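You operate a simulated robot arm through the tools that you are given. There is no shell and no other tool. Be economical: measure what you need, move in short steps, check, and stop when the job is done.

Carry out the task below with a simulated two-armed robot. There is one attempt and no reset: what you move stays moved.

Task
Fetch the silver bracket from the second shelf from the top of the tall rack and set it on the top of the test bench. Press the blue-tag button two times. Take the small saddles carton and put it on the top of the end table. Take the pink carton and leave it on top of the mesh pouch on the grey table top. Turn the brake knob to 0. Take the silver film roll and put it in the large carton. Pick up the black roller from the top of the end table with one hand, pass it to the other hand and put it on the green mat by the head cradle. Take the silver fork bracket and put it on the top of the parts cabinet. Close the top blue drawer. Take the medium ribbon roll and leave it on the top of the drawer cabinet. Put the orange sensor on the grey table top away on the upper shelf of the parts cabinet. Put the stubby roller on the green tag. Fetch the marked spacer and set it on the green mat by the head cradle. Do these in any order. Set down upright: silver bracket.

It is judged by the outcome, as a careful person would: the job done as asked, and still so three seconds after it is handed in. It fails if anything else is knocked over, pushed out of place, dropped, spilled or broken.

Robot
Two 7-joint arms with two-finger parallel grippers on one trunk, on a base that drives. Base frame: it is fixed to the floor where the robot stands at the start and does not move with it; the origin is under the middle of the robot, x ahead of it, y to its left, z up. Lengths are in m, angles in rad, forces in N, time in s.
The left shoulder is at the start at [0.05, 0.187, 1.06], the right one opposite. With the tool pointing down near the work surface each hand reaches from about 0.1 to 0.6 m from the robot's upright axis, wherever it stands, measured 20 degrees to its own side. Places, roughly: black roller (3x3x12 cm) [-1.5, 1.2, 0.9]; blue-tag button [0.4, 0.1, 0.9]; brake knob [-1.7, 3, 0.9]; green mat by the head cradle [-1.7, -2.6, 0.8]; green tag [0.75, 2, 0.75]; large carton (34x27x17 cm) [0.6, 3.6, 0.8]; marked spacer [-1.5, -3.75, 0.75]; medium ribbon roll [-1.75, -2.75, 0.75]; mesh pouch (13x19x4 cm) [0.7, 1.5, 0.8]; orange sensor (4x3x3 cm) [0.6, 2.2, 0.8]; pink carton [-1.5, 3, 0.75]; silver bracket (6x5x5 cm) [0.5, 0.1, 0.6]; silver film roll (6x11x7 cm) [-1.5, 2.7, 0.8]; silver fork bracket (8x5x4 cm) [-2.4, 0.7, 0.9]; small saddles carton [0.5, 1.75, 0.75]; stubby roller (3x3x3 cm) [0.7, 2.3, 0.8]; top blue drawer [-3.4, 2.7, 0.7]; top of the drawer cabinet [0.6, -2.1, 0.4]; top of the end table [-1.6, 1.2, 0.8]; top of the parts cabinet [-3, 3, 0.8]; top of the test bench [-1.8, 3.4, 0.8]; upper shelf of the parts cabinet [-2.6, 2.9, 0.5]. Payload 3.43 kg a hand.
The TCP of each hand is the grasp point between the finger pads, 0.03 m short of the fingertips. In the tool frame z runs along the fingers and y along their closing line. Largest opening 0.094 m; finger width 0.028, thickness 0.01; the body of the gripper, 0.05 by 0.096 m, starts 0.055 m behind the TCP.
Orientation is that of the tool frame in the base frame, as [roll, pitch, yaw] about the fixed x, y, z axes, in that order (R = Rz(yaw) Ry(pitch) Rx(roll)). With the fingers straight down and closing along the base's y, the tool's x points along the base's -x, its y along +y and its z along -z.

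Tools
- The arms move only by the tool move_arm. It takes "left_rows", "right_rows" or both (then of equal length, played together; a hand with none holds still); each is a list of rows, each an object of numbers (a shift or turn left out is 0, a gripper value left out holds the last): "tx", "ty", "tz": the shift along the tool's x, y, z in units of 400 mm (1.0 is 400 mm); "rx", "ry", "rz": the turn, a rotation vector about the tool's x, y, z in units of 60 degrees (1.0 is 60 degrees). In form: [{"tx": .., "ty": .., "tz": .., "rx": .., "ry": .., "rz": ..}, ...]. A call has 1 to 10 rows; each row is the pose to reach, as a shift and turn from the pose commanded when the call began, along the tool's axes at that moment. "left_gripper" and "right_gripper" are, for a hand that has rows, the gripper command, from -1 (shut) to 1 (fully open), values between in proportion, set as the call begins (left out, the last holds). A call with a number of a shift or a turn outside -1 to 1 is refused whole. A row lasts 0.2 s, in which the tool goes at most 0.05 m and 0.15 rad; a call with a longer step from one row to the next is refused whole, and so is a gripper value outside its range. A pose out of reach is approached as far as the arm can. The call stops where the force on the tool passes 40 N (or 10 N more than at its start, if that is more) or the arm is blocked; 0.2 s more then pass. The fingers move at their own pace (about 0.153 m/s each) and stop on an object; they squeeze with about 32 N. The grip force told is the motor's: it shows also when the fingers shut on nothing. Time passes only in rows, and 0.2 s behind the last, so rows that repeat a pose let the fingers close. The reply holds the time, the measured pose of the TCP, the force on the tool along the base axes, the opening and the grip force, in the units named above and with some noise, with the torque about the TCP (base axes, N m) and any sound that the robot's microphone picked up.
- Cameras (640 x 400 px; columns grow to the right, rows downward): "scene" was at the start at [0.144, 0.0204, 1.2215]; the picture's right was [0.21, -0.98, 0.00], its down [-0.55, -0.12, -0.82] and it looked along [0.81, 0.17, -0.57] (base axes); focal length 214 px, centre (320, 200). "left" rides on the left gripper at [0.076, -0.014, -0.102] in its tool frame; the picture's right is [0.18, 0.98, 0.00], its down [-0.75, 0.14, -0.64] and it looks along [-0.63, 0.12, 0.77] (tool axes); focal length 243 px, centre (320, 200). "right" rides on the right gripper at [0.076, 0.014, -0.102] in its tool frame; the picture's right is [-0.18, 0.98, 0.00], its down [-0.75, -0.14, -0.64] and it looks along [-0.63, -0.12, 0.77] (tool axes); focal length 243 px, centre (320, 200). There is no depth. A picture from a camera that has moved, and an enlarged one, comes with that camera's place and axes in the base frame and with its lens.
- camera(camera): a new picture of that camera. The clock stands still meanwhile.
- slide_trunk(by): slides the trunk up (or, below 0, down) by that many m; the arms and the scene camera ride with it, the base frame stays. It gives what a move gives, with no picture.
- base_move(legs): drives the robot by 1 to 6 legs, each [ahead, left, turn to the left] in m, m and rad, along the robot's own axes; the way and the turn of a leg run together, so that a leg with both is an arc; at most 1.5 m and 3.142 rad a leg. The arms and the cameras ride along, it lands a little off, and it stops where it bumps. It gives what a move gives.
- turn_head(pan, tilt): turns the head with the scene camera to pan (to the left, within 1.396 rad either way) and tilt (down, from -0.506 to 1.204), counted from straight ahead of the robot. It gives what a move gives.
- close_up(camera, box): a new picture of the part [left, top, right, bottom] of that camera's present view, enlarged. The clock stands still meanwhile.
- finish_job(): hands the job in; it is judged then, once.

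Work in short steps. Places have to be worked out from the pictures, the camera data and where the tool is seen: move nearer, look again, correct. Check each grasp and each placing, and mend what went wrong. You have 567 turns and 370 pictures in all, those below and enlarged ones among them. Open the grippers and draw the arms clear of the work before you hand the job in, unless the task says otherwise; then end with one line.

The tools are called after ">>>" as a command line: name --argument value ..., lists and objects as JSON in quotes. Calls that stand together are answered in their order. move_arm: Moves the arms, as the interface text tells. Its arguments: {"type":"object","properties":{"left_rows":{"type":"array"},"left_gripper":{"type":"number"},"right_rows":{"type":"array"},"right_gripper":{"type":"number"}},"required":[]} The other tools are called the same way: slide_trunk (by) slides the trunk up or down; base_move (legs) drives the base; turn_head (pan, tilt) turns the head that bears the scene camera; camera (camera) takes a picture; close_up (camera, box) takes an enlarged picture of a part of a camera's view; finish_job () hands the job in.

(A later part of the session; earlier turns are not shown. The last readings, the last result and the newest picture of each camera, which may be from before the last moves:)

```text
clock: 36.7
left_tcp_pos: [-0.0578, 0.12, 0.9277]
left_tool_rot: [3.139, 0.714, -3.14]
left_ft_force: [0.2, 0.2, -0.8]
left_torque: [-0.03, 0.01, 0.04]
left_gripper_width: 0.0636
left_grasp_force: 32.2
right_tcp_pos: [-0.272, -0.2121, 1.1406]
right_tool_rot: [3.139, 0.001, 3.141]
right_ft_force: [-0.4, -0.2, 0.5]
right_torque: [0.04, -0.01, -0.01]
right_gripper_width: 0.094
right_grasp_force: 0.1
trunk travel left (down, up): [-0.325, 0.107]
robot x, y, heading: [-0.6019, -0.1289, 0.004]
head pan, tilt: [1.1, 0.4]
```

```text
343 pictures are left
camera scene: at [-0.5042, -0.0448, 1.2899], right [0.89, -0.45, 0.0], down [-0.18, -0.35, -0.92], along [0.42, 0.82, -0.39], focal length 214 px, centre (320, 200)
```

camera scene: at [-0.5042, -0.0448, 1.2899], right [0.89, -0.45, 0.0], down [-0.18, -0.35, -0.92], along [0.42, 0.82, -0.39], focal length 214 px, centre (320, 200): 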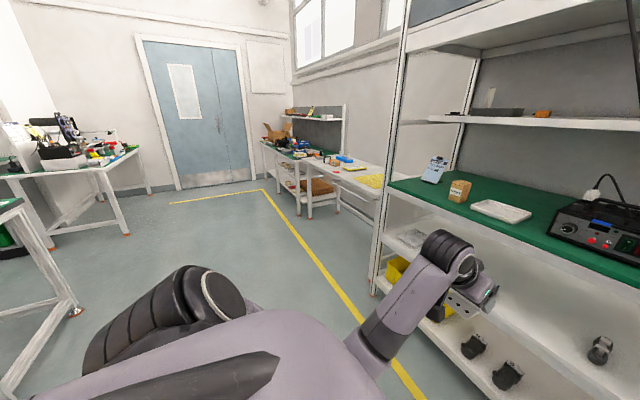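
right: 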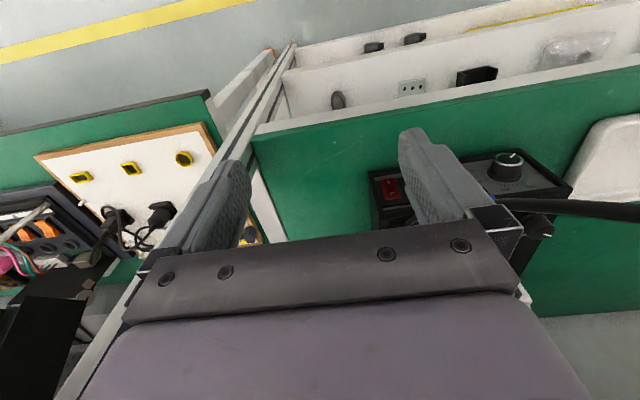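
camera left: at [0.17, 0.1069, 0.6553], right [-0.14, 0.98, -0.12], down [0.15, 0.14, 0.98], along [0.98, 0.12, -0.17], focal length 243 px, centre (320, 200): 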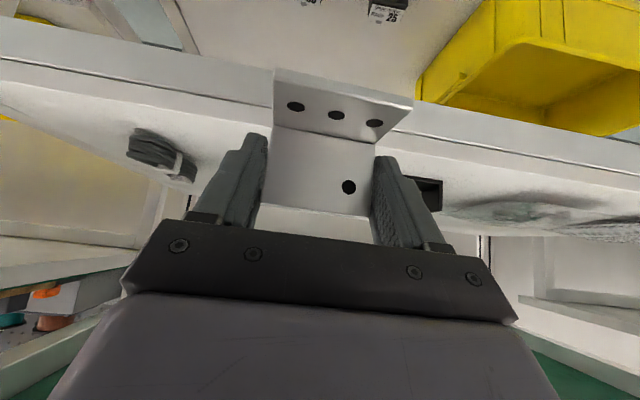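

The aisle along +y is free. I'll drive sideways to the left, staying at x≈-0.5, to face the grey table.

>>> base_move --legs '[[0, 1.3, 0], [0, 0.8, 0]]'

>>> turn_head --pan 0.0 --tilt 0.4

>>> camera --camera "scene"

```text
clock: 55.4
left_tcp_pos: [0.0051, 2.2024, 0.9277]
left_tool_rot: [3.142, 0.714, 3.106]
left_ft_force: [-0.8, -0.4, -1.1]
left_torque: [0.02, 0.0, 0.03]
left_gripper_width: 0.0634
left_grasp_force: 32.6
right_tcp_pos: [-0.2203, 1.878, 1.1419]
right_tool_rot: [3.14, 0.0, 3.107]
right_ft_force: [0.2, 0.0, 0.0]
right_torque: [0.02, 0.0, 0.02]
right_gripper_width: 0.0939
right_grasp_force: 0.1
trunk travel left (down, up): [-0.325, 0.107]
robot x, y, heading: [-0.5447, 1.9722, -0.039]
head pan, tilt: [1.1, 0.4]
```

```text
clock: 56.7
left_tcp_pos: [0.0048, 2.2021, 0.9277]
left_tool_rot: [3.14, 0.715, 3.107]
left_ft_force: [-0.9, 1.0, -1.6]
left_torque: [0.0, -0.01, -0.01]
left_gripper_width: 0.0636
left_grasp_force: 31.8
right_tcp_pos: [-0.2201, 1.8776, 1.1419]
right_tool_rot: [3.139, -0.001, 3.107]
right_ft_force: [0.6, -0.5, -0.7]
right_torque: [-0.02, 0.0, 0.01]
right_gripper_width: 0.0938
right_grasp_force: 0.1
trunk travel left (down, up): [-0.325, 0.107]
robot x, y, heading: [-0.5512, 1.9699, -0.036]
head pan, tilt: [0.0, 0.4]
```

```text
342 pictures are left
camera scene: at [-0.3983, 1.9689, 1.2899], right [-0.03, -1.0, 0.0], down [-0.39, 0.01, -0.92], along [0.92, -0.03, -0.39], focal length 214 px, centre (320, 200)
```

scene: 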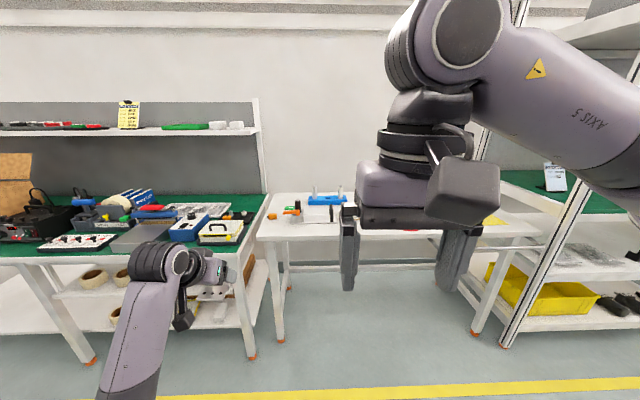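

The grey table (front edge x≈0.45) lies ahead. I'll move ahead 0.4 m and look down at its top.

>>> base_move --legs '[[0.4, 0, 0.037]]'

>>> turn_head --pan 0.0 --tilt 0.6

>>> camera --camera "scene"

>>> camera --camera "right"

```text
clock: 59.2
left_tcp_pos: [0.3915, 2.2197, 0.928]
left_tool_rot: [3.14, 0.714, -3.135]
left_ft_force: [1.2, 0.7, -0.1]
left_torque: [0.01, -0.04, 0.0]
left_gripper_width: 0.0635
left_grasp_force: 31.9
right_tcp_pos: [0.1791, 1.8862, 1.142]
right_tool_rot: [3.14, 0.0, -3.136]
right_ft_force: [-0.1, 0.0, 0.4]
right_torque: [-0.03, -0.02, 0.03]
right_gripper_width: 0.0937
right_grasp_force: 0.0
trunk travel left (down, up): [-0.325, 0.107]
robot x, y, heading: [-0.1558, 1.9652, 0.006]
head pan, tilt: [0.0, 0.4]
```

```text
clock: 59.9
left_tcp_pos: [0.391, 2.22, 0.9272]
left_tool_rot: [3.141, 0.713, -3.134]
left_ft_force: [-0.5, 0.0, -0.8]
left_torque: [-0.01, 0.04, -0.02]
left_gripper_width: 0.0638
left_grasp_force: 32.1
right_tcp_pos: [0.1788, 1.8867, 1.142]
right_tool_rot: [3.14, 0.0, -3.138]
right_ft_force: [-0.5, -0.2, -0.4]
right_torque: [-0.01, 0.03, -0.02]
right_gripper_width: 0.0941
right_grasp_force: 0.2
trunk travel left (down, up): [-0.325, 0.107]
robot x, y, heading: [-0.1555, 1.968, 0.007]
head pan, tilt: [0.0, 0.6]
```

```text
341 pictures are left
camera scene: at [-0.0074, 1.9696, 1.2718], right [0.01, -1.0, 0.0], down [-0.56, 0.0, -0.83], along [0.83, 0.01, -0.56], focal length 214 px, centre (320, 200)
```

scene: 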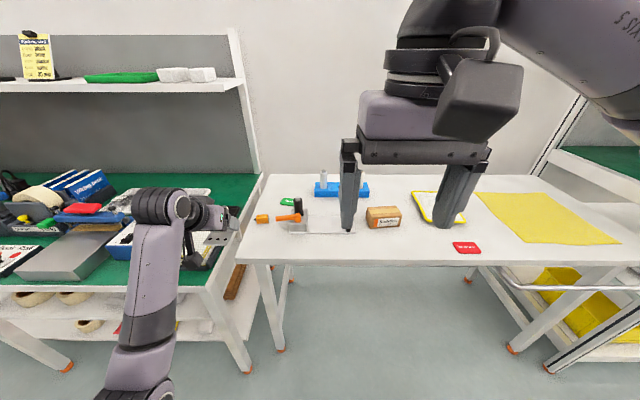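

```text
340 pictures are left
camera right: at [0.1015, 1.9004, 1.2448], right [0.18, 0.98, 0.0], down [0.75, -0.14, 0.64], along [0.63, -0.11, -0.77], focal length 243 px, centre (320, 200)
```

right: 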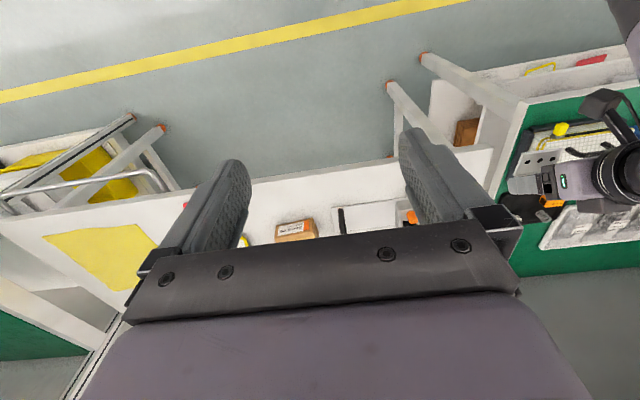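

I'll zoom in on the tabletop items.

>>> close_up --camera "scene" --box '[230, 160, 390, 260]'

>>> close_up --camera "scene" --box '[350, 170, 510, 270]'

```text
4.00 times, centred on (310, 210) of scene
camera zoom: at [-0.0074, 1.9696, 1.2718], right [0.01, -1.0, 0.0], down [-0.56, 0.0, -0.83], along [0.83, 0.01, -0.56], focal length 858 px, centre (360, 160)
```

zoom: 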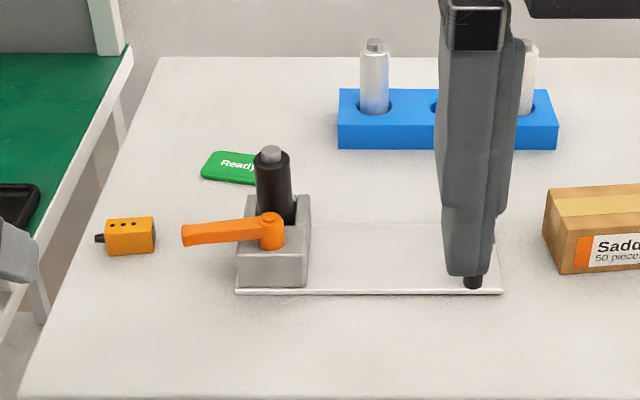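

```text
4.00 times, centred on (430, 220) of scene
camera zoom: at [-0.0074, 1.9696, 1.2718], right [0.01, -1.0, 0.0], down [-0.56, 0.0, -0.83], along [0.83, 0.01, -0.56], focal length 858 px, centre (-120, 120)
```

zoom: 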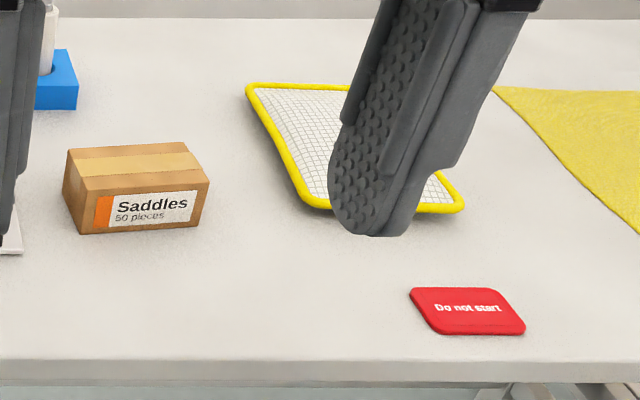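

The green "Ready" tag is near (0.75, 2.12), the sensor near (0.61, 2.19). The stubby roller should be on the green bench by (0.7, 2.3); I'll look there.

>>> turn_head --pan 0.4 --tilt 0.6

>>> camera --camera "scene"

>>> close_up --camera "scene" --box '[240, 130, 400, 230]'

```text
clock: 60.8
left_tcp_pos: [0.391, 2.22, 0.9276]
left_tool_rot: [3.141, 0.713, -3.136]
left_ft_force: [0.0, 0.3, -0.8]
left_torque: [-0.01, 0.01, -0.01]
left_gripper_width: 0.0635
left_grasp_force: 32.1
right_tcp_pos: [0.1782, 1.8868, 1.1417]
right_tool_rot: [3.14, 0.001, -3.138]
right_ft_force: [-1.2, -0.4, -0.2]
right_torque: [0.0, 0.03, 0.0]
right_gripper_width: 0.0941
right_grasp_force: 0.0
trunk travel left (down, up): [-0.325, 0.107]
robot x, y, heading: [-0.1551, 1.9658, 0.008]
head pan, tilt: [0.4, 0.6]
```

```text
337 pictures are left
camera scene: at [-0.0146, 2.0038, 1.2717], right [0.39, -0.92, 0.0], down [-0.52, -0.22, -0.82], along [0.76, 0.33, -0.57], focal length 214 px, centre (320, 200)
```

scene: 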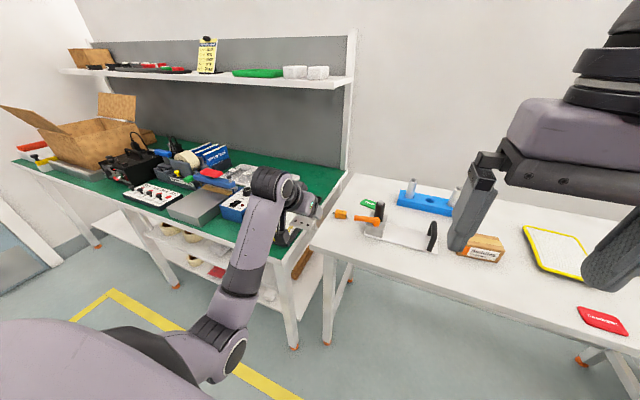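

```text
4.00 times, centred on (320, 180) of scene
camera zoom: at [-0.0146, 2.0038, 1.2717], right [0.39, -0.92, 0.0], down [-0.52, -0.22, -0.82], along [0.76, 0.33, -0.57], focal length 858 px, centre (320, 280)
```

zoom: 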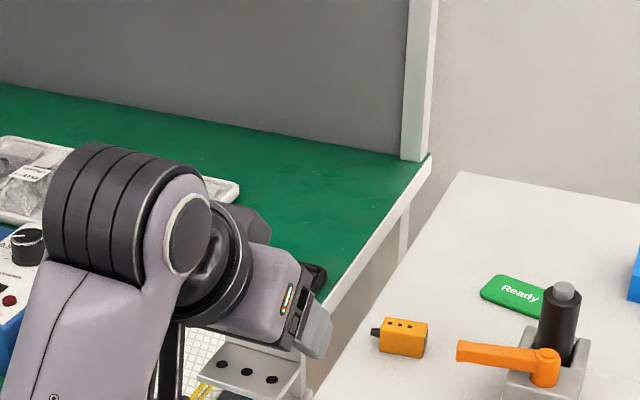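

The held bracket hides the spot. I'll retract the left hand back and up along its axis, then shift the base left so the right hand can reach the sensor.

>>> move_arm --left_rows '[{"tz": -0.1}, {"tz": -0.2}, {"tz": -0.3}, {"tz": -0.4}]'

>>> base_move --legs '[[0, 0.38, 0]]'

>>> turn_head --pan -0.1 --tilt 0.6

>>> camera --camera "scene"

>>> close_up --camera "scene" --box '[220, 150, 380, 250]'

```text
clock: 61.8
left_tcp_pos: [0.288, 2.2197, 1.0482]
left_tool_rot: [3.139, 0.713, -3.138]
left_ft_force: [-0.7, 0.5, -1.0]
left_torque: [0.0, -0.01, -0.03]
left_gripper_width: 0.0636
left_grasp_force: 32.3
right_tcp_pos: [0.1787, 1.8861, 1.1415]
right_tool_rot: [3.138, 0.0, -3.137]
right_ft_force: [0.7, -0.3, 0.0]
right_torque: [0.01, -0.01, 0.01]
right_gripper_width: 0.0938
right_grasp_force: 0.0
trunk travel left (down, up): [-0.325, 0.107]
robot x, y, heading: [-0.153, 1.9643, 0.007]
head pan, tilt: [0.4, 0.6]
```

```text
clock: 65.6
left_tcp_pos: [0.2845, 2.5886, 1.0486]
left_tool_rot: [3.139, 0.714, -3.131]
left_ft_force: [-0.3, -0.7, -0.6]
left_torque: [0.02, -0.01, 0.03]
left_gripper_width: 0.0636
left_grasp_force: 31.8
right_tcp_pos: [0.1757, 2.2551, 1.1406]
right_tool_rot: [3.14, 0.0, -3.131]
right_ft_force: [-0.2, -0.1, 0.4]
right_torque: [-0.01, -0.01, 0.03]
right_gripper_width: 0.0941
right_grasp_force: 0.1
trunk travel left (down, up): [-0.325, 0.107]
robot x, y, heading: [-0.1581, 2.33, 0.014]
head pan, tilt: [0.4, 0.6]
```

```text
clock: 66.5
left_tcp_pos: [0.2838, 2.587, 1.0492]
left_tool_rot: [3.139, 0.714, -3.131]
left_ft_force: [0.8, 0.7, -0.7]
left_torque: [0.0, 0.01, -0.04]
left_gripper_width: 0.0638
left_grasp_force: 32.0
right_tcp_pos: [0.1755, 2.2552, 1.1414]
right_tool_rot: [3.14, 0.001, -3.135]
right_ft_force: [-0.1, 0.5, -0.2]
right_torque: [0.01, 0.02, 0.01]
right_gripper_width: 0.0939
right_grasp_force: 0.0
trunk travel left (down, up): [-0.325, 0.107]
robot x, y, heading: [-0.1541, 2.3343, 0.015]
head pan, tilt: [-0.099, 0.6]
```

```text
335 pictures are left
camera scene: at [-0.011, 2.3286, 1.2717], right [-0.09, -1.0, 0.0], down [-0.56, 0.05, -0.83], along [0.82, -0.07, -0.56], focal length 214 px, centre (320, 200)
```

scene: 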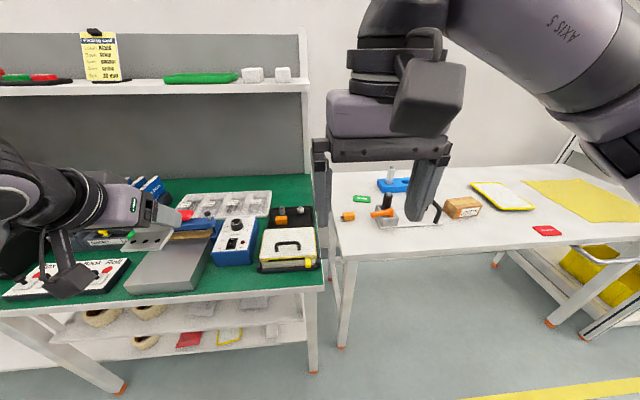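

```text
4.00 times, centred on (300, 200) of scene
camera zoom: at [-0.011, 2.3286, 1.2717], right [-0.09, -1.0, 0.0], down [-0.56, 0.05, -0.83], along [0.82, -0.07, -0.56], focal length 858 px, centre (400, 200)
```

zoom: 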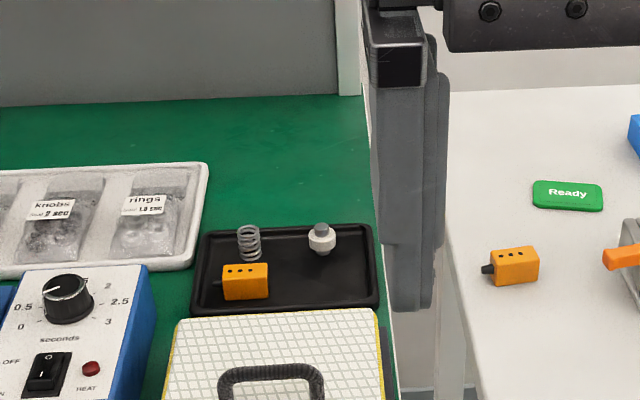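

The stubby roller sits in the black tray beside a second sensor (a decoy); the target sensor is the one on the grey table. I'll shift the base 0.2 m ahead and 0.15 m left to reach them all with the right hand.

>>> base_move --legs '[[0, 0.15, -0.014], [0.2, 0, 0]]'

>>> camera --camera "right"

>>> camera --camera "scene"

```text
clock: 69.6
left_tcp_pos: [0.4882, 2.7278, 1.0477]
left_tool_rot: [3.139, 0.714, 3.135]
left_ft_force: [-0.1, -0.2, -0.5]
left_torque: [-0.01, 0.02, 0.01]
left_gripper_width: 0.0633
left_grasp_force: 31.9
right_tcp_pos: [0.3749, 2.3959, 1.1423]
right_tool_rot: [3.14, 0.0, 3.133]
right_ft_force: [1.5, -0.8, -0.2]
right_torque: [0.03, 0.02, 0.04]
right_gripper_width: 0.094
right_grasp_force: 0.1
trunk travel left (down, up): [-0.325, 0.107]
robot x, y, heading: [0.0427, 2.4807, -0.006]
head pan, tilt: [-0.099, 0.6]
```

```text
333 pictures are left
camera right: at [0.2968, 2.4113, 1.2446], right [0.19, 0.98, 0.0], down [0.75, -0.15, 0.64], along [0.63, -0.12, -0.77], focal length 243 px, centre (320, 200)
```

right: 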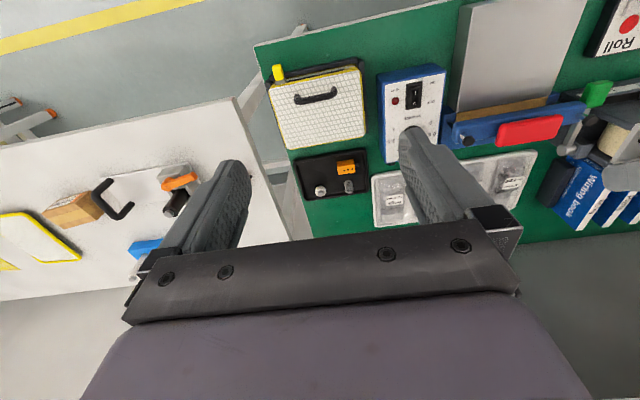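

```text
332 pictures are left
camera scene: at [0.1884, 2.4733, 1.2716], right [-0.11, -0.99, 0.0], down [-0.56, 0.06, -0.82], along [0.82, -0.09, -0.57], focal length 214 px, centre (320, 200)
```

scene: 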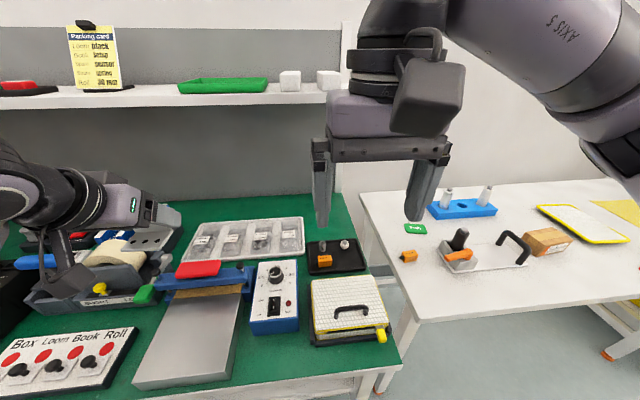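

Triangulated: roller at about (0.65, 2.343, 0.777), in the tray; tag about (0.74, 2.09). I'll bring the right hand above the roller with a partly closed gripper to avoid the spring.

>>> move_arm --right_rows '[{"tx": -0.1, "ty": -0.018, "tz": 0.03}, {"tx": -0.2, "ty": -0.036, "tz": 0.06}, {"tx": -0.3, "ty": -0.054, "tz": 0.09}, {"tx": -0.4, "ty": -0.072, "tz": 0.12}, {"tx": -0.5, "ty": -0.09, "tz": 0.15}, {"tx": -0.6, "ty": -0.11, "tz": 0.2}, {"tx": -0.685, "ty": -0.13, "tz": 0.28}, {"tx": -0.685, "ty": -0.13, "tz": 0.38}, {"tx": -0.685, "ty": -0.13, "tz": 0.48}]' --right_gripper 0.3

>>> camera --camera "right"

```text
clock: 71.6
left_tcp_pos: [0.4896, 2.7276, 1.0482]
left_tool_rot: [3.139, 0.714, 3.136]
left_ft_force: [-0.1, 0.3, -0.6]
left_torque: [0.01, 0.01, 0.01]
left_gripper_width: 0.0639
left_grasp_force: 31.8
right_tcp_pos: [0.6477, 2.343, 0.9495]
right_tool_rot: [3.14, 0.0, 3.134]
right_ft_force: [0.0, -0.3, -1.0]
right_torque: [0.01, 0.0, 0.0]
right_gripper_width: 0.0612
right_grasp_force: 0.0
trunk travel left (down, up): [-0.325, 0.107]
robot x, y, heading: [0.0419, 2.4831, -0.007]
head pan, tilt: [-0.099, 0.6]
```

```text
331 pictures are left
camera right: at [0.5707, 2.3576, 1.0523], right [0.19, 0.98, 0.0], down [0.75, -0.15, 0.64], along [0.63, -0.12, -0.77], focal length 243 px, centre (320, 200)
```

right: 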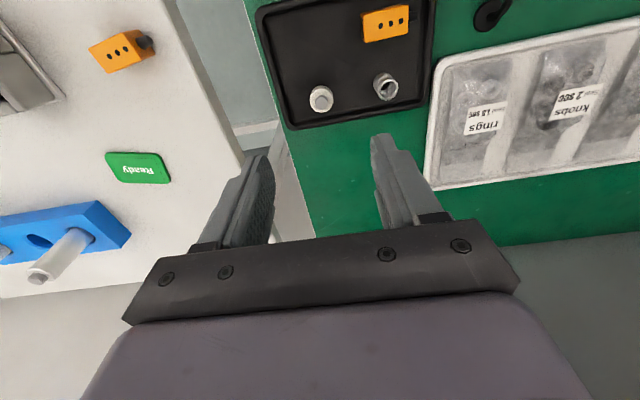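

The refreshed ray puts the roller at (0.654, 2.343). I'll descend to TCP z≈0.80.

>>> move_arm --right_rows '[{"tx": -0.008, "tz": 0.1}, {"tx": -0.015, "tz": 0.2}, {"tx": -0.015, "tz": 0.3}, {"tx": -0.015, "tz": 0.35}]'

>>> camera --camera "right"

```text
clock: 72.6
left_tcp_pos: [0.4879, 2.7262, 1.0487]
left_tool_rot: [3.141, 0.715, 3.136]
left_ft_force: [0.1, 1.2, -1.6]
left_torque: [0.01, -0.03, -0.02]
left_gripper_width: 0.0636
left_grasp_force: 32.5
right_tcp_pos: [0.6527, 2.3452, 0.8093]
right_tool_rot: [3.139, -0.002, 3.131]
right_ft_force: [0.7, 0.1, -0.6]
right_torque: [-0.03, 0.03, -0.03]
right_gripper_width: 0.0614
right_grasp_force: 0.0
trunk travel left (down, up): [-0.325, 0.107]
robot x, y, heading: [0.0425, 2.482, -0.003]
head pan, tilt: [-0.099, 0.6]
```

```text
330 pictures are left
camera right: at [0.5763, 2.3596, 0.9122], right [0.19, 0.98, 0.0], down [0.75, -0.15, 0.64], along [0.63, -0.12, -0.77], focal length 243 px, centre (320, 200)
```

right: 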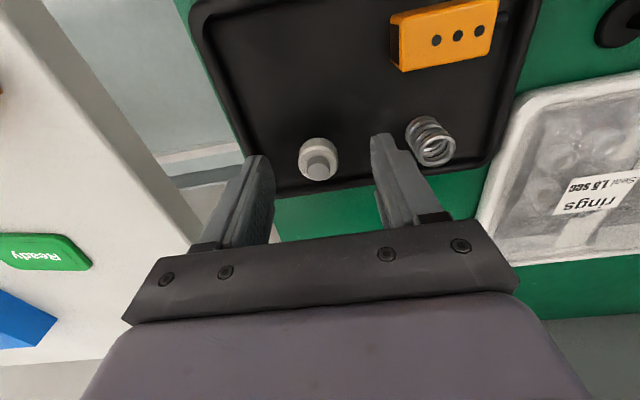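

The roller is centred between the fingers. Down another 12 mm and close.

>>> move_arm --right_rows '[{"tz": 0.015}, {"tz": 0.03}, {"tz": 0.03}]'

>>> move_arm --right_rows '[{"tz": 0}, {"tz": 0}, {"tz": 0}]' --right_gripper -1

>>> camera --camera "right"

```text
clock: 73.4
left_tcp_pos: [0.488, 2.728, 1.049]
left_tool_rot: [3.139, 0.713, 3.135]
left_ft_force: [0.1, 0.1, -1.6]
left_torque: [-0.03, 0.03, -0.01]
left_gripper_width: 0.0637
left_grasp_force: 32.1
right_tcp_pos: [0.654, 2.3445, 0.7981]
right_tool_rot: [3.14, -0.001, 3.133]
right_ft_force: [-0.8, 0.9, 0.0]
right_torque: [-0.01, 0.01, 0.03]
right_gripper_width: 0.0614
right_grasp_force: 0.1
trunk travel left (down, up): [-0.325, 0.107]
robot x, y, heading: [0.0434, 2.4791, -0.005]
head pan, tilt: [-0.099, 0.6]
```

```text
clock: 74.2
left_tcp_pos: [0.4869, 2.7279, 1.049]
left_tool_rot: [3.139, 0.713, 3.132]
left_ft_force: [-0.3, -0.7, -0.5]
left_torque: [0.0, 0.0, 0.0]
left_gripper_width: 0.0636
left_grasp_force: 31.9
right_tcp_pos: [0.6535, 2.3438, 0.7988]
right_tool_rot: [3.139, 0.0, 3.132]
right_ft_force: [-0.3, -0.7, 0.5]
right_torque: [0.0, -0.03, 0.04]
right_gripper_width: 0.022
right_grasp_force: 32.3
trunk travel left (down, up): [-0.325, 0.107]
robot x, y, heading: [0.0439, 2.4784, -0.007]
head pan, tilt: [-0.099, 0.6]
```

```text
329 pictures are left
camera right: at [0.5763, 2.3591, 0.9011], right [0.19, 0.98, 0.0], down [0.75, -0.15, 0.64], along [0.63, -0.12, -0.77], focal length 243 px, centre (320, 200)
```

right: 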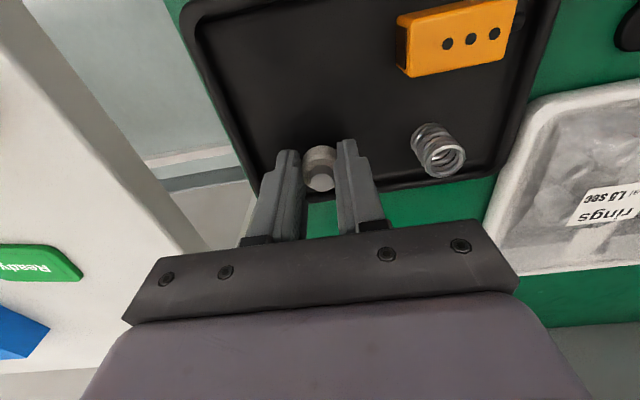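

The roller is gripped (2.2 cm). Lifting 12 cm and moving toward the tag, then looking.

>>> move_arm --right_rows '[{"tz": -0.1}, {"tz": -0.2}, {"tz": -0.3}, {"tz": -0.3, "ty": -0.1}, {"tz": -0.3, "ty": -0.2}, {"tz": -0.3, "ty": -0.3}, {"tz": -0.3, "ty": -0.4}, {"tz": -0.3, "ty": -0.5}, {"tz": -0.3, "ty": -0.6}]'

>>> camera --camera "right"

```text
clock: 76.2
left_tcp_pos: [0.4884, 2.7267, 1.048]
left_tool_rot: [3.138, 0.714, 3.135]
left_ft_force: [0.6, -0.4, -0.8]
left_torque: [0.0, -0.03, -0.05]
left_gripper_width: 0.0637
left_grasp_force: 32.2
right_tcp_pos: [0.6496, 2.122, 0.9145]
right_tool_rot: [3.14, -0.001, 3.134]
right_ft_force: [-0.4, 0.0, -0.1]
right_torque: [0.0, 0.01, 0.02]
right_gripper_width: 0.0218
right_grasp_force: 31.9
right hand out of reach, approached as far as the arm can: row 9
trunk travel left (down, up): [-0.325, 0.107]
robot x, y, heading: [0.0394, 2.4776, -0.011]
head pan, tilt: [-0.099, 0.6]
```

```text
328 pictures are left
camera right: at [0.5736, 2.1365, 1.0184], right [0.19, 0.98, 0.0], down [0.75, -0.15, 0.64], along [0.63, -0.12, -0.77], focal length 243 px, centre (320, 200)
```

right: 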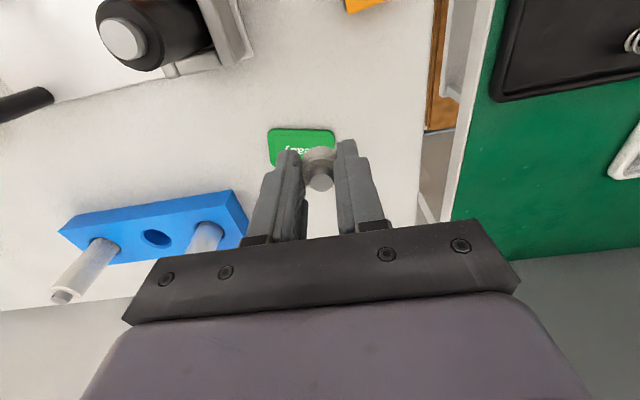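

The arm reached its limit. The tag is at about (0.70, 2.09). I'll lift the hand and shift the base 0.3 m to the right.

>>> move_arm --right_rows '[{"tz": -0.1}, {"tz": -0.2}, {"tz": -0.3}]'

>>> base_move --legs '[[0, -0.26, 0.008]]'

>>> camera --camera "right"

```text
clock: 77.0
left_tcp_pos: [0.4875, 2.7282, 1.0485]
left_tool_rot: [3.139, 0.714, 3.133]
left_ft_force: [0.8, 0.4, -1.2]
left_torque: [-0.02, 0.01, 0.01]
left_gripper_width: 0.0636
left_grasp_force: 31.9
right_tcp_pos: [0.6433, 2.1167, 0.9968]
right_tool_rot: [-3.141, 0.002, 3.132]
right_ft_force: [0.4, -0.1, -0.4]
right_torque: [-0.03, 0.01, -0.04]
right_gripper_width: 0.022
right_grasp_force: 32.3
right hand out of reach, approached as far as the arm can: row 2, 3
trunk travel left (down, up): [-0.325, 0.107]
robot x, y, heading: [0.0421, 2.4814, -0.007]
head pan, tilt: [-0.099, 0.6]
```

```text
clock: 79.9
left_tcp_pos: [0.4851, 2.476, 1.0495]
left_tool_rot: [3.139, 0.714, 3.142]
left_ft_force: [0.9, -0.6, -2.0]
left_torque: [-0.03, -0.02, 0.0]
left_gripper_width: 0.0636
left_grasp_force: 32.1
right_tcp_pos: [0.6441, 1.8667, 0.9957]
right_tool_rot: [3.142, 0.001, 3.138]
right_ft_force: [0.2, -0.4, 0.0]
right_torque: [-0.02, 0.01, -0.02]
right_gripper_width: 0.0221
right_grasp_force: 33.0
trunk travel left (down, up): [-0.325, 0.107]
robot x, y, heading: [0.0397, 2.2253, 0.0]
head pan, tilt: [-0.099, 0.6]
```

```text
327 pictures are left
camera right: at [0.5674, 1.8803, 1.099], right [0.19, 0.98, 0.0], down [0.75, -0.14, 0.64], along [0.63, -0.12, -0.77], focal length 243 px, centre (320, 200)
```

right: 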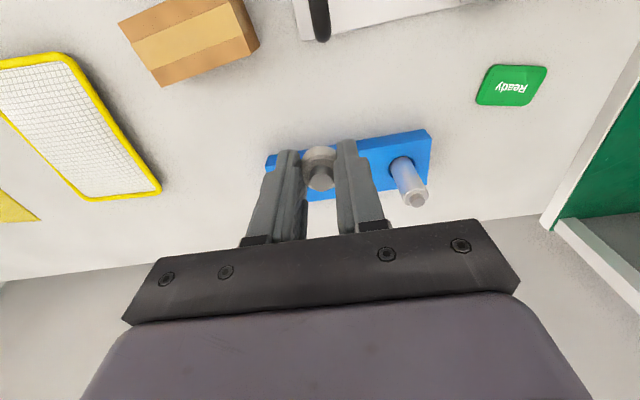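

The tag comes out consistently at (0.697, 2.095). Moving the roller over it.

>>> move_arm --right_rows '[{"ty": 0.1}, {"ty": 0.2}, {"ty": 0.3}, {"ty": 0.4}, {"ty": 0.5, "tx": -0.03}, {"ty": 0.57, "tx": -0.1}, {"ty": 0.57, "tx": -0.13}, {"ty": 0.57, "tx": -0.13, "tz": 0.1}, {"ty": 0.57, "tx": -0.13, "tz": 0.2}]'

>>> camera --camera "right"

```text
clock: 81.9
left_tcp_pos: [0.4861, 2.4757, 1.0483]
left_tool_rot: [3.138, 0.712, 3.139]
left_ft_force: [-0.1, -0.2, -1.2]
left_torque: [0.03, 0.03, 0.03]
left_gripper_width: 0.0638
left_grasp_force: 31.5
right_tcp_pos: [0.6671, 2.0893, 0.9128]
right_tool_rot: [3.14, 0.001, 3.137]
right_ft_force: [0.2, -0.6, -1.0]
right_torque: [0.0, 0.03, 0.01]
right_gripper_width: 0.0217
right_grasp_force: 31.9
right hand out of reach, approached as far as the arm can: row 6, 7, 8, 9
trunk travel left (down, up): [-0.325, 0.107]
robot x, y, heading: [0.0422, 2.2286, -0.003]
head pan, tilt: [-0.099, 0.6]
```

```text
326 pictures are left
camera right: at [0.5904, 2.1022, 1.0153], right [0.19, 0.98, 0.0], down [0.75, -0.15, 0.64], along [0.63, -0.12, -0.77], focal length 243 px, centre (320, 200)
```

right: 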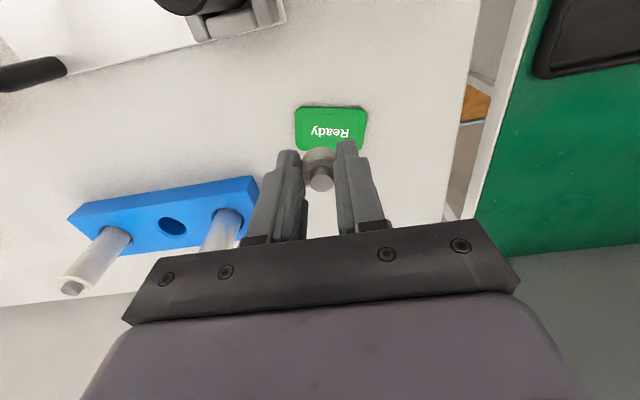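

Need 3 cm more in x, past the arm's reach. I'll nudge the base ahead 0.04 m.

>>> base_move --legs '[[0.045, 0, 0.003]]'

>>> camera --camera "right"

```text
clock: 82.7
left_tcp_pos: [0.4998, 2.4733, 1.0487]
left_tool_rot: [3.139, 0.715, 3.141]
left_ft_force: [-1.3, 0.4, -1.2]
left_torque: [0.0, -0.01, -0.02]
left_gripper_width: 0.0636
left_grasp_force: 32.1
right_tcp_pos: [0.6803, 2.0859, 0.9144]
right_tool_rot: [3.139, 0.003, 3.138]
right_ft_force: [-0.3, -0.6, 0.1]
right_torque: [-0.03, -0.02, 0.0]
right_gripper_width: 0.0222
right_grasp_force: 31.7
trunk travel left (down, up): [-0.325, 0.107]
robot x, y, heading: [0.0581, 2.2263, 0.001]
head pan, tilt: [-0.099, 0.6]
stopped in leg 1: the robot was blocked; the commanded pose is now the measured one
```

```text
325 pictures are left
camera right: at [0.6032, 2.1006, 1.0164], right [0.19, 0.98, 0.0], down [0.75, -0.14, 0.64], along [0.63, -0.12, -0.76], focal length 243 px, centre (320, 200)
```

right: 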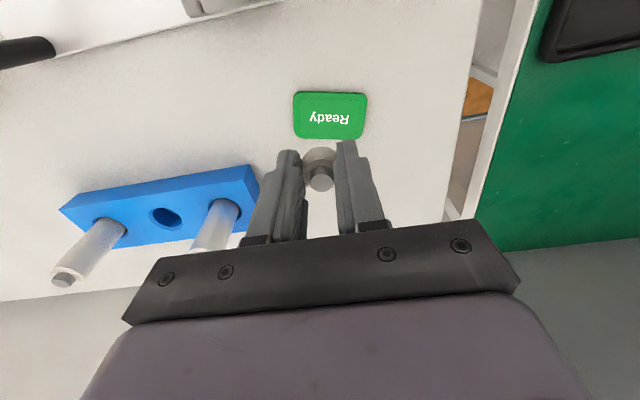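

Blocked at x=0.058 by the bench, nothing shifted (tag still measures at (0.695, 2.093)). Now I'll reach with the arm and lower in steps.

>>> move_arm --right_rows '[{"tx": -0.038, "ty": 0.018, "tz": 0.05}, {"tx": -0.038, "ty": 0.018, "tz": 0.1}, {"tx": -0.038, "ty": 0.018, "tz": 0.15}, {"tx": -0.038, "ty": 0.018, "tz": 0.2}]'

>>> camera --camera "right"

```text
clock: 83.7
left_tcp_pos: [0.4997, 2.4725, 1.0488]
left_tool_rot: [3.14, 0.714, 3.141]
left_ft_force: [-0.1, -0.9, -1.5]
left_torque: [-0.03, -0.05, -0.02]
left_gripper_width: 0.0638
left_grasp_force: 31.8
right_tcp_pos: [0.6717, 2.0873, 0.8489]
right_tool_rot: [-3.141, 0.004, 3.135]
right_ft_force: [0.2, -0.7, -0.6]
right_torque: [-0.01, 0.02, -0.01]
right_gripper_width: 0.022
right_grasp_force: 31.3
right hand out of reach, approached as far as the arm can: row 1, 2, 3, 4
trunk travel left (down, up): [-0.325, 0.107]
robot x, y, heading: [0.057, 2.2261, 0.001]
head pan, tilt: [-0.099, 0.6]
```

```text
324 pictures are left
camera right: at [0.5948, 2.1033, 0.9521], right [0.19, 0.98, 0.0], down [0.75, -0.14, 0.64], along [0.63, -0.12, -0.76], focal length 243 px, centre (320, 200)
```

right: 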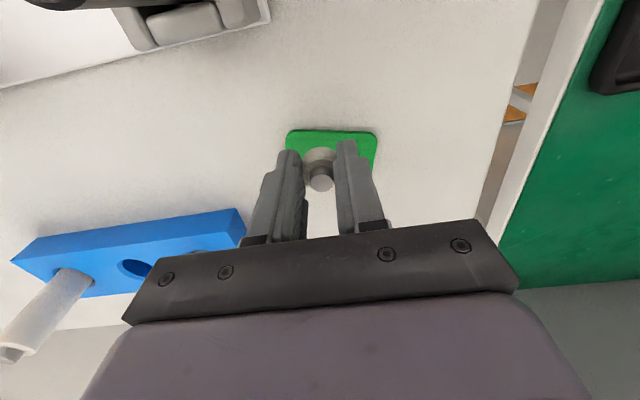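

Lower means less reach; the arm reaches farthest at shoulder height. I'll raise and extend the hand, then lower with the trunk instead (raising the left hand first for clearance).

>>> move_arm --right_rows '[{"tz": -0.1}, {"tz": -0.18}, {"tz": -0.2, "tx": -0.03}, {"tz": -0.2, "tx": -0.06, "ty": 0.015}, {"tz": -0.2, "tx": -0.06, "ty": 0.015}]' --left_rows '[{"tz": -0.1}, {"tz": -0.2}, {"tz": -0.25}, {"tz": -0.25}, {"tz": -0.25}]'

```text
clock: 84.9
left_tcp_pos: [0.4339, 2.4739, 1.1247]
left_tool_rot: [3.138, 0.712, 3.141]
left_ft_force: [-0.1, -0.4, -1.5]
left_torque: [0.0, 0.0, 0.03]
left_gripper_width: 0.0634
left_grasp_force: 32.4
right_tcp_pos: [0.6797, 2.0886, 0.9293]
right_tool_rot: [3.14, 0.003, 3.138]
right_ft_force: [-0.3, -0.8, -0.9]
right_torque: [0.01, -0.04, -0.01]
right_gripper_width: 0.0218
right_grasp_force: 31.8
right hand out of reach, approached as far as the arm can: row 3, 4, 5
trunk travel left (down, up): [-0.325, 0.107]
robot x, y, heading: [0.0552, 2.2211, -0.002]
head pan, tilt: [-0.099, 0.6]
```

Tilting the tool about 11° outward will gain the missing reach.

>>> move_arm --right_rows '[{"ry": -0.1}, {"ry": -0.19}, {"ry": -0.19, "tx": -0.02}, {"ry": -0.19, "tx": -0.04}, {"ry": -0.19, "tx": -0.04, "ty": 0.01}]'

>>> camera --camera "right"

```text
clock: 86.1
left_tcp_pos: [0.4351, 2.4744, 1.1251]
left_tool_rot: [3.141, 0.714, 3.141]
left_ft_force: [0.4, 0.3, -1.6]
left_torque: [0.04, -0.01, 0.01]
left_gripper_width: 0.0636
left_grasp_force: 31.9
right_tcp_pos: [0.6956, 2.0942, 0.929]
right_tool_rot: [3.142, 0.204, 3.137]
right_ft_force: [-0.9, -0.1, -0.3]
right_torque: [-0.01, 0.01, 0.01]
right_gripper_width: 0.0219
right_grasp_force: 32.0
trunk travel left (down, up): [-0.325, 0.107]
robot x, y, heading: [0.0544, 2.2217, -0.002]
head pan, tilt: [-0.099, 0.6]
```

```text
323 pictures are left
camera right: at [0.5993, 2.1083, 1.0149], right [0.18, 0.98, 0.04], down [0.61, -0.14, 0.78], along [0.77, -0.12, -0.62], focal length 243 px, centre (320, 200)
```

right: 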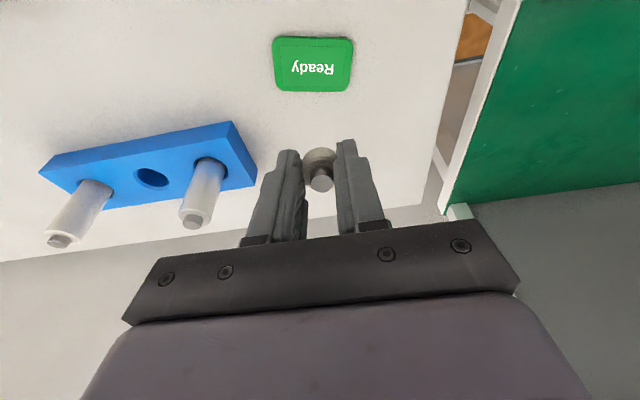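

Aligned with the tag. Lowering with the trunk by 0.09 m.

>>> slide_trunk --by -0.09

>>> camera --camera "right"

```text
clock: 87.4
left_tcp_pos: [0.4356, 2.4735, 1.0346]
left_tool_rot: [3.139, 0.715, 3.139]
left_ft_force: [-0.4, -0.7, -1.1]
left_torque: [0.01, 0.02, -0.02]
left_gripper_width: 0.0637
left_grasp_force: 32.3
right_tcp_pos: [0.6954, 2.0936, 0.8404]
right_tool_rot: [3.14, 0.203, 3.139]
right_ft_force: [0.3, -0.2, 0.4]
right_torque: [-0.01, 0.0, -0.04]
right_gripper_width: 0.0217
right_grasp_force: 31.6
trunk travel left (down, up): [-0.235, 0.197]
robot x, y, heading: [0.0572, 2.2238, -0.002]
head pan, tilt: [-0.099, 0.6]
```

```text
322 pictures are left
camera right: at [0.5992, 2.1083, 0.9251], right [0.18, 0.98, 0.04], down [0.61, -0.14, 0.78], along [0.77, -0.12, -0.62], focal length 243 px, centre (320, 200)
```

right: 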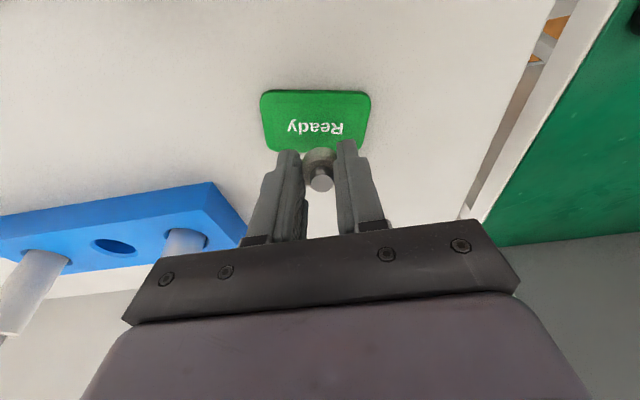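

Tag centre confirmed at x≈0.70. Down a further 0.02 m by trunk, then check force.

>>> slide_trunk --by -0.02

>>> close_up --camera "right" --box '[240, 90, 400, 190]'

```text
clock: 88.0
left_tcp_pos: [0.4335, 2.474, 1.0156]
left_tool_rot: [3.14, 0.714, -3.142]
left_ft_force: [0.5, -0.3, -1.4]
left_torque: [-0.01, 0.01, 0.01]
left_gripper_width: 0.0636
left_grasp_force: 32.1
right_tcp_pos: [0.6947, 2.0944, 0.8254]
right_tool_rot: [3.139, 0.213, 3.138]
right_ft_force: [1.0, -1.7, 22.8]
right_torque: [-0.08, -0.22, -0.01]
right_gripper_width: 0.0236
right_grasp_force: 32.1
trunk travel left (down, up): [-0.215, 0.217]
robot x, y, heading: [0.0561, 2.2266, -0.006]
head pan, tilt: [-0.099, 0.6]
```

```text
4.00 times, centred on (320, 140) of right
camera zoom: at [0.5986, 2.1085, 0.9095], right [0.18, 0.98, 0.04], down [0.6, -0.15, 0.79], along [0.78, -0.12, -0.62], focal length 970 px, centre (320, 440)
```

zoom: 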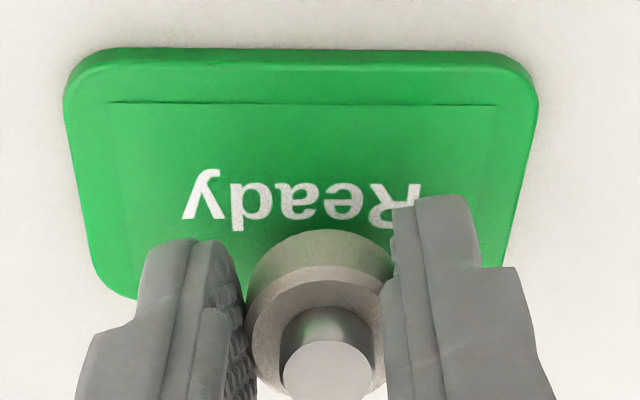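

Contact at 23 N; the roller sits near the tag's far edge, so I'll ease up, shift 9 mm back and let it touch again with less force.

>>> move_arm --right_rows '[{"tz": -0.02}, {"tz": -0.02, "tx": 0.012}, {"tz": -0.02, "tx": 0.024}, {"tz": -0.006, "tx": 0.024}]'

>>> close_up --camera "right" --box '[240, 90, 400, 190]'

```text
clock: 89.0
left_tcp_pos: [0.4325, 2.4744, 1.0163]
left_tool_rot: [3.139, 0.716, -3.14]
left_ft_force: [0.7, 0.9, -1.6]
left_torque: [0.0, -0.02, 0.03]
left_gripper_width: 0.0635
left_grasp_force: 31.6
right_tcp_pos: [0.6846, 2.0941, 0.8247]
right_tool_rot: [3.14, 0.208, 3.135]
right_ft_force: [-2.8, -1.6, 23.3]
right_torque: [-0.09, -0.09, -0.02]
right_gripper_width: 0.0238
right_grasp_force: 31.9
trunk travel left (down, up): [-0.215, 0.217]
robot x, y, heading: [0.0541, 2.2241, -0.0]
head pan, tilt: [-0.099, 0.6]
```

```text
4.00 times, centred on (320, 140) of right
camera zoom: at [0.5877, 2.1084, 0.9098], right [0.18, 0.98, 0.04], down [0.6, -0.15, 0.78], along [0.78, -0.12, -0.62], focal length 970 px, centre (320, 440)
```

zoom: 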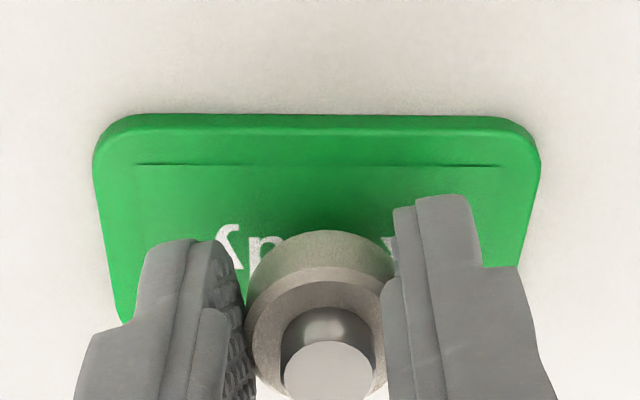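

Good placement now. Easing the pressure and opening the gripper.

>>> move_arm --right_rows '[{"tz": -0.008}, {"tz": -0.008}]'

>>> move_arm --right_rows '[{"tz": 0}, {"tz": 0}]' --right_gripper -0.1

>>> move_arm --right_rows '[{"tz": -0.05}, {"tz": -0.12}, {"tz": -0.2}]'

>>> camera --camera "right"

```text
clock: 89.7
left_tcp_pos: [0.4341, 2.4743, 1.0142]
left_tool_rot: [3.141, 0.713, 3.14]
left_ft_force: [0.4, 0.8, -0.4]
left_torque: [-0.02, 0.01, 0.0]
left_gripper_width: 0.0636
left_grasp_force: 32.2
right_tcp_pos: [0.6831, 2.0939, 0.8246]
right_tool_rot: [3.141, 0.207, 3.138]
right_ft_force: [1.0, -0.9, 16.2]
right_torque: [-0.06, -0.21, -0.02]
right_gripper_width: 0.0241
right_grasp_force: 32.3
trunk travel left (down, up): [-0.215, 0.217]
robot x, y, heading: [0.0557, 2.2271, -0.003]
head pan, tilt: [-0.099, 0.6]
```

```text
clock: 90.2
left_tcp_pos: [0.435, 2.4752, 1.017]
left_tool_rot: [3.139, 0.714, 3.141]
left_ft_force: [-0.3, -0.1, -1.3]
left_torque: [0.01, 0.0, 0.02]
left_gripper_width: 0.0635
left_grasp_force: 31.9
right_tcp_pos: [0.6839, 2.0947, 0.822]
right_tool_rot: [-3.141, 0.2, 3.139]
right_ft_force: [-0.4, 1.1, 0.2]
right_torque: [0.01, -0.01, -0.01]
right_gripper_width: 0.0422
right_grasp_force: 0.1
trunk travel left (down, up): [-0.215, 0.217]
robot x, y, heading: [0.05, 2.2228, -0.001]
head pan, tilt: [-0.099, 0.6]
```

```text
clock: 91.0
left_tcp_pos: [0.4343, 2.4737, 1.0162]
left_tool_rot: [3.14, 0.715, -3.141]
left_ft_force: [-0.4, 0.0, -1.4]
left_torque: [0.01, 0.0, 0.0]
left_gripper_width: 0.0637
left_grasp_force: 31.5
right_tcp_pos: [0.6691, 2.0932, 0.9036]
right_tool_rot: [3.139, 0.201, 3.138]
right_ft_force: [-0.7, 0.2, -0.1]
right_torque: [-0.05, 0.01, 0.03]
right_gripper_width: 0.0425
right_grasp_force: 0.0
trunk travel left (down, up): [-0.215, 0.217]
robot x, y, heading: [0.0545, 2.2224, 0.001]
head pan, tilt: [-0.099, 0.6]
```

```text
319 pictures are left
camera right: at [0.5733, 2.1078, 0.989], right [0.18, 0.98, 0.04], down [0.61, -0.14, 0.78], along [0.77, -0.12, -0.62], focal length 243 px, centre (320, 200)
```

right: 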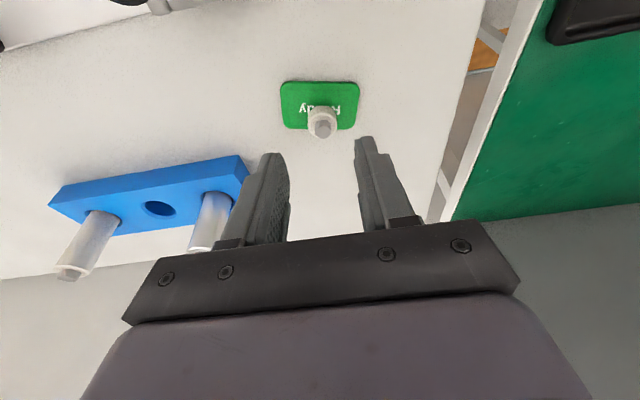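

The roller stands on the green tag. Now the sensor at about (0.57, 2.175, 0.79): I'll move over it with the tool vertical.

>>> move_arm --right_rows '[{"tz": -0.1}, {"tz": -0.12, "tx": 0.06, "ty": 0.05, "ry": 0.05}, {"tz": -0.122, "tx": 0.12, "ty": 0.1, "ry": 0.1}, {"tz": -0.123, "tx": 0.18, "ty": 0.15, "ry": 0.19}, {"tz": -0.123, "tx": 0.23, "ty": 0.2, "ry": 0.19}, {"tz": -0.123, "tx": 0.23, "ty": 0.2, "ry": 0.19}]' --right_gripper 0.5

>>> camera --camera "right"

```text
clock: 92.5
left_tcp_pos: [0.4349, 2.4739, 1.0147]
left_tool_rot: [3.14, 0.715, 3.141]
left_ft_force: [-0.3, 0.6, -0.8]
left_torque: [0.0, 0.03, 0.01]
left_gripper_width: 0.0635
left_grasp_force: 31.8
right_tcp_pos: [0.567, 2.1739, 0.9317]
right_tool_rot: [3.139, 0.002, 3.137]
right_ft_force: [-0.4, 0.1, 0.5]
right_torque: [0.0, 0.02, 0.02]
right_gripper_width: 0.0701
right_grasp_force: 0.0
trunk travel left (down, up): [-0.215, 0.217]
robot x, y, heading: [0.0525, 2.2244, -0.002]
head pan, tilt: [-0.099, 0.6]
```

```text
318 pictures are left
camera right: at [0.4901, 2.1885, 1.0354], right [0.19, 0.98, 0.0], down [0.75, -0.14, 0.64], along [0.63, -0.12, -0.76], focal length 243 px, centre (320, 200)
```

right: 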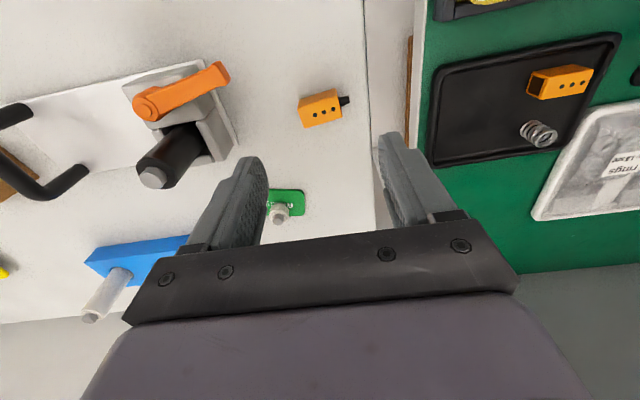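

The sensor lies square with its lens toward +y, centre (0.571, 2.175). I'll grasp it with a 40° tilted tool (so I can later set it flat on a shelf) with fingers along y; moving to pre-grasp.

>>> move_arm --right_rows '[{"tx": 0.05, "ry": -0.14}, {"tx": 0.1, "ry": -0.28, "tz": 0.03}, {"tx": 0.15, "ry": -0.42, "tz": 0.06}, {"tx": 0.175, "ry": -0.56, "tz": 0.1, "ty": 0.01}, {"tx": 0.175, "ry": -0.68, "tz": 0.13, "ty": 0.01}, {"tx": 0.175, "ry": -0.68, "tz": 0.13, "ty": 0.01}]'

>>> camera --camera "right"

```text
clock: 93.8
left_tcp_pos: [0.4346, 2.4743, 1.0152]
left_tool_rot: [3.139, 0.715, 3.141]
left_ft_force: [-0.8, 1.2, -0.8]
left_torque: [-0.02, 0.0, -0.01]
left_gripper_width: 0.0635
left_grasp_force: 31.9
right_tcp_pos: [0.499, 2.1783, 0.878]
right_tool_rot: [3.141, 0.716, 3.138]
right_ft_force: [0.2, 0.0, -0.3]
right_torque: [0.0, -0.02, 0.0]
right_gripper_width: 0.0706
right_grasp_force: 0.1
trunk travel left (down, up): [-0.215, 0.217]
robot x, y, heading: [0.0548, 2.2268, 0.001]
head pan, tilt: [-0.099, 0.6]
```

```text
317 pictures are left
camera right: at [0.3735, 2.1926, 0.907], right [0.14, 0.98, 0.12], down [0.15, -0.14, 0.98], along [0.98, -0.12, -0.16], focal length 243 px, centre (320, 200)
```

right: 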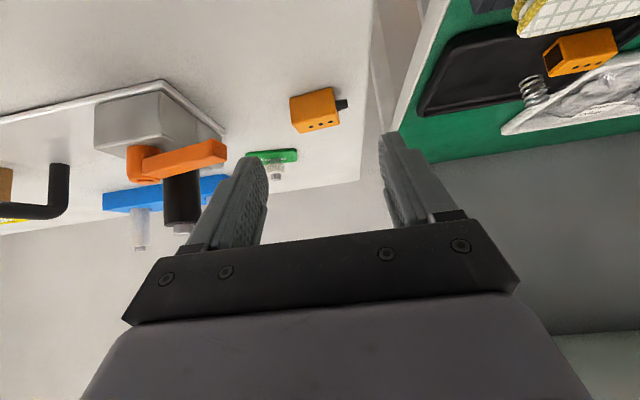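

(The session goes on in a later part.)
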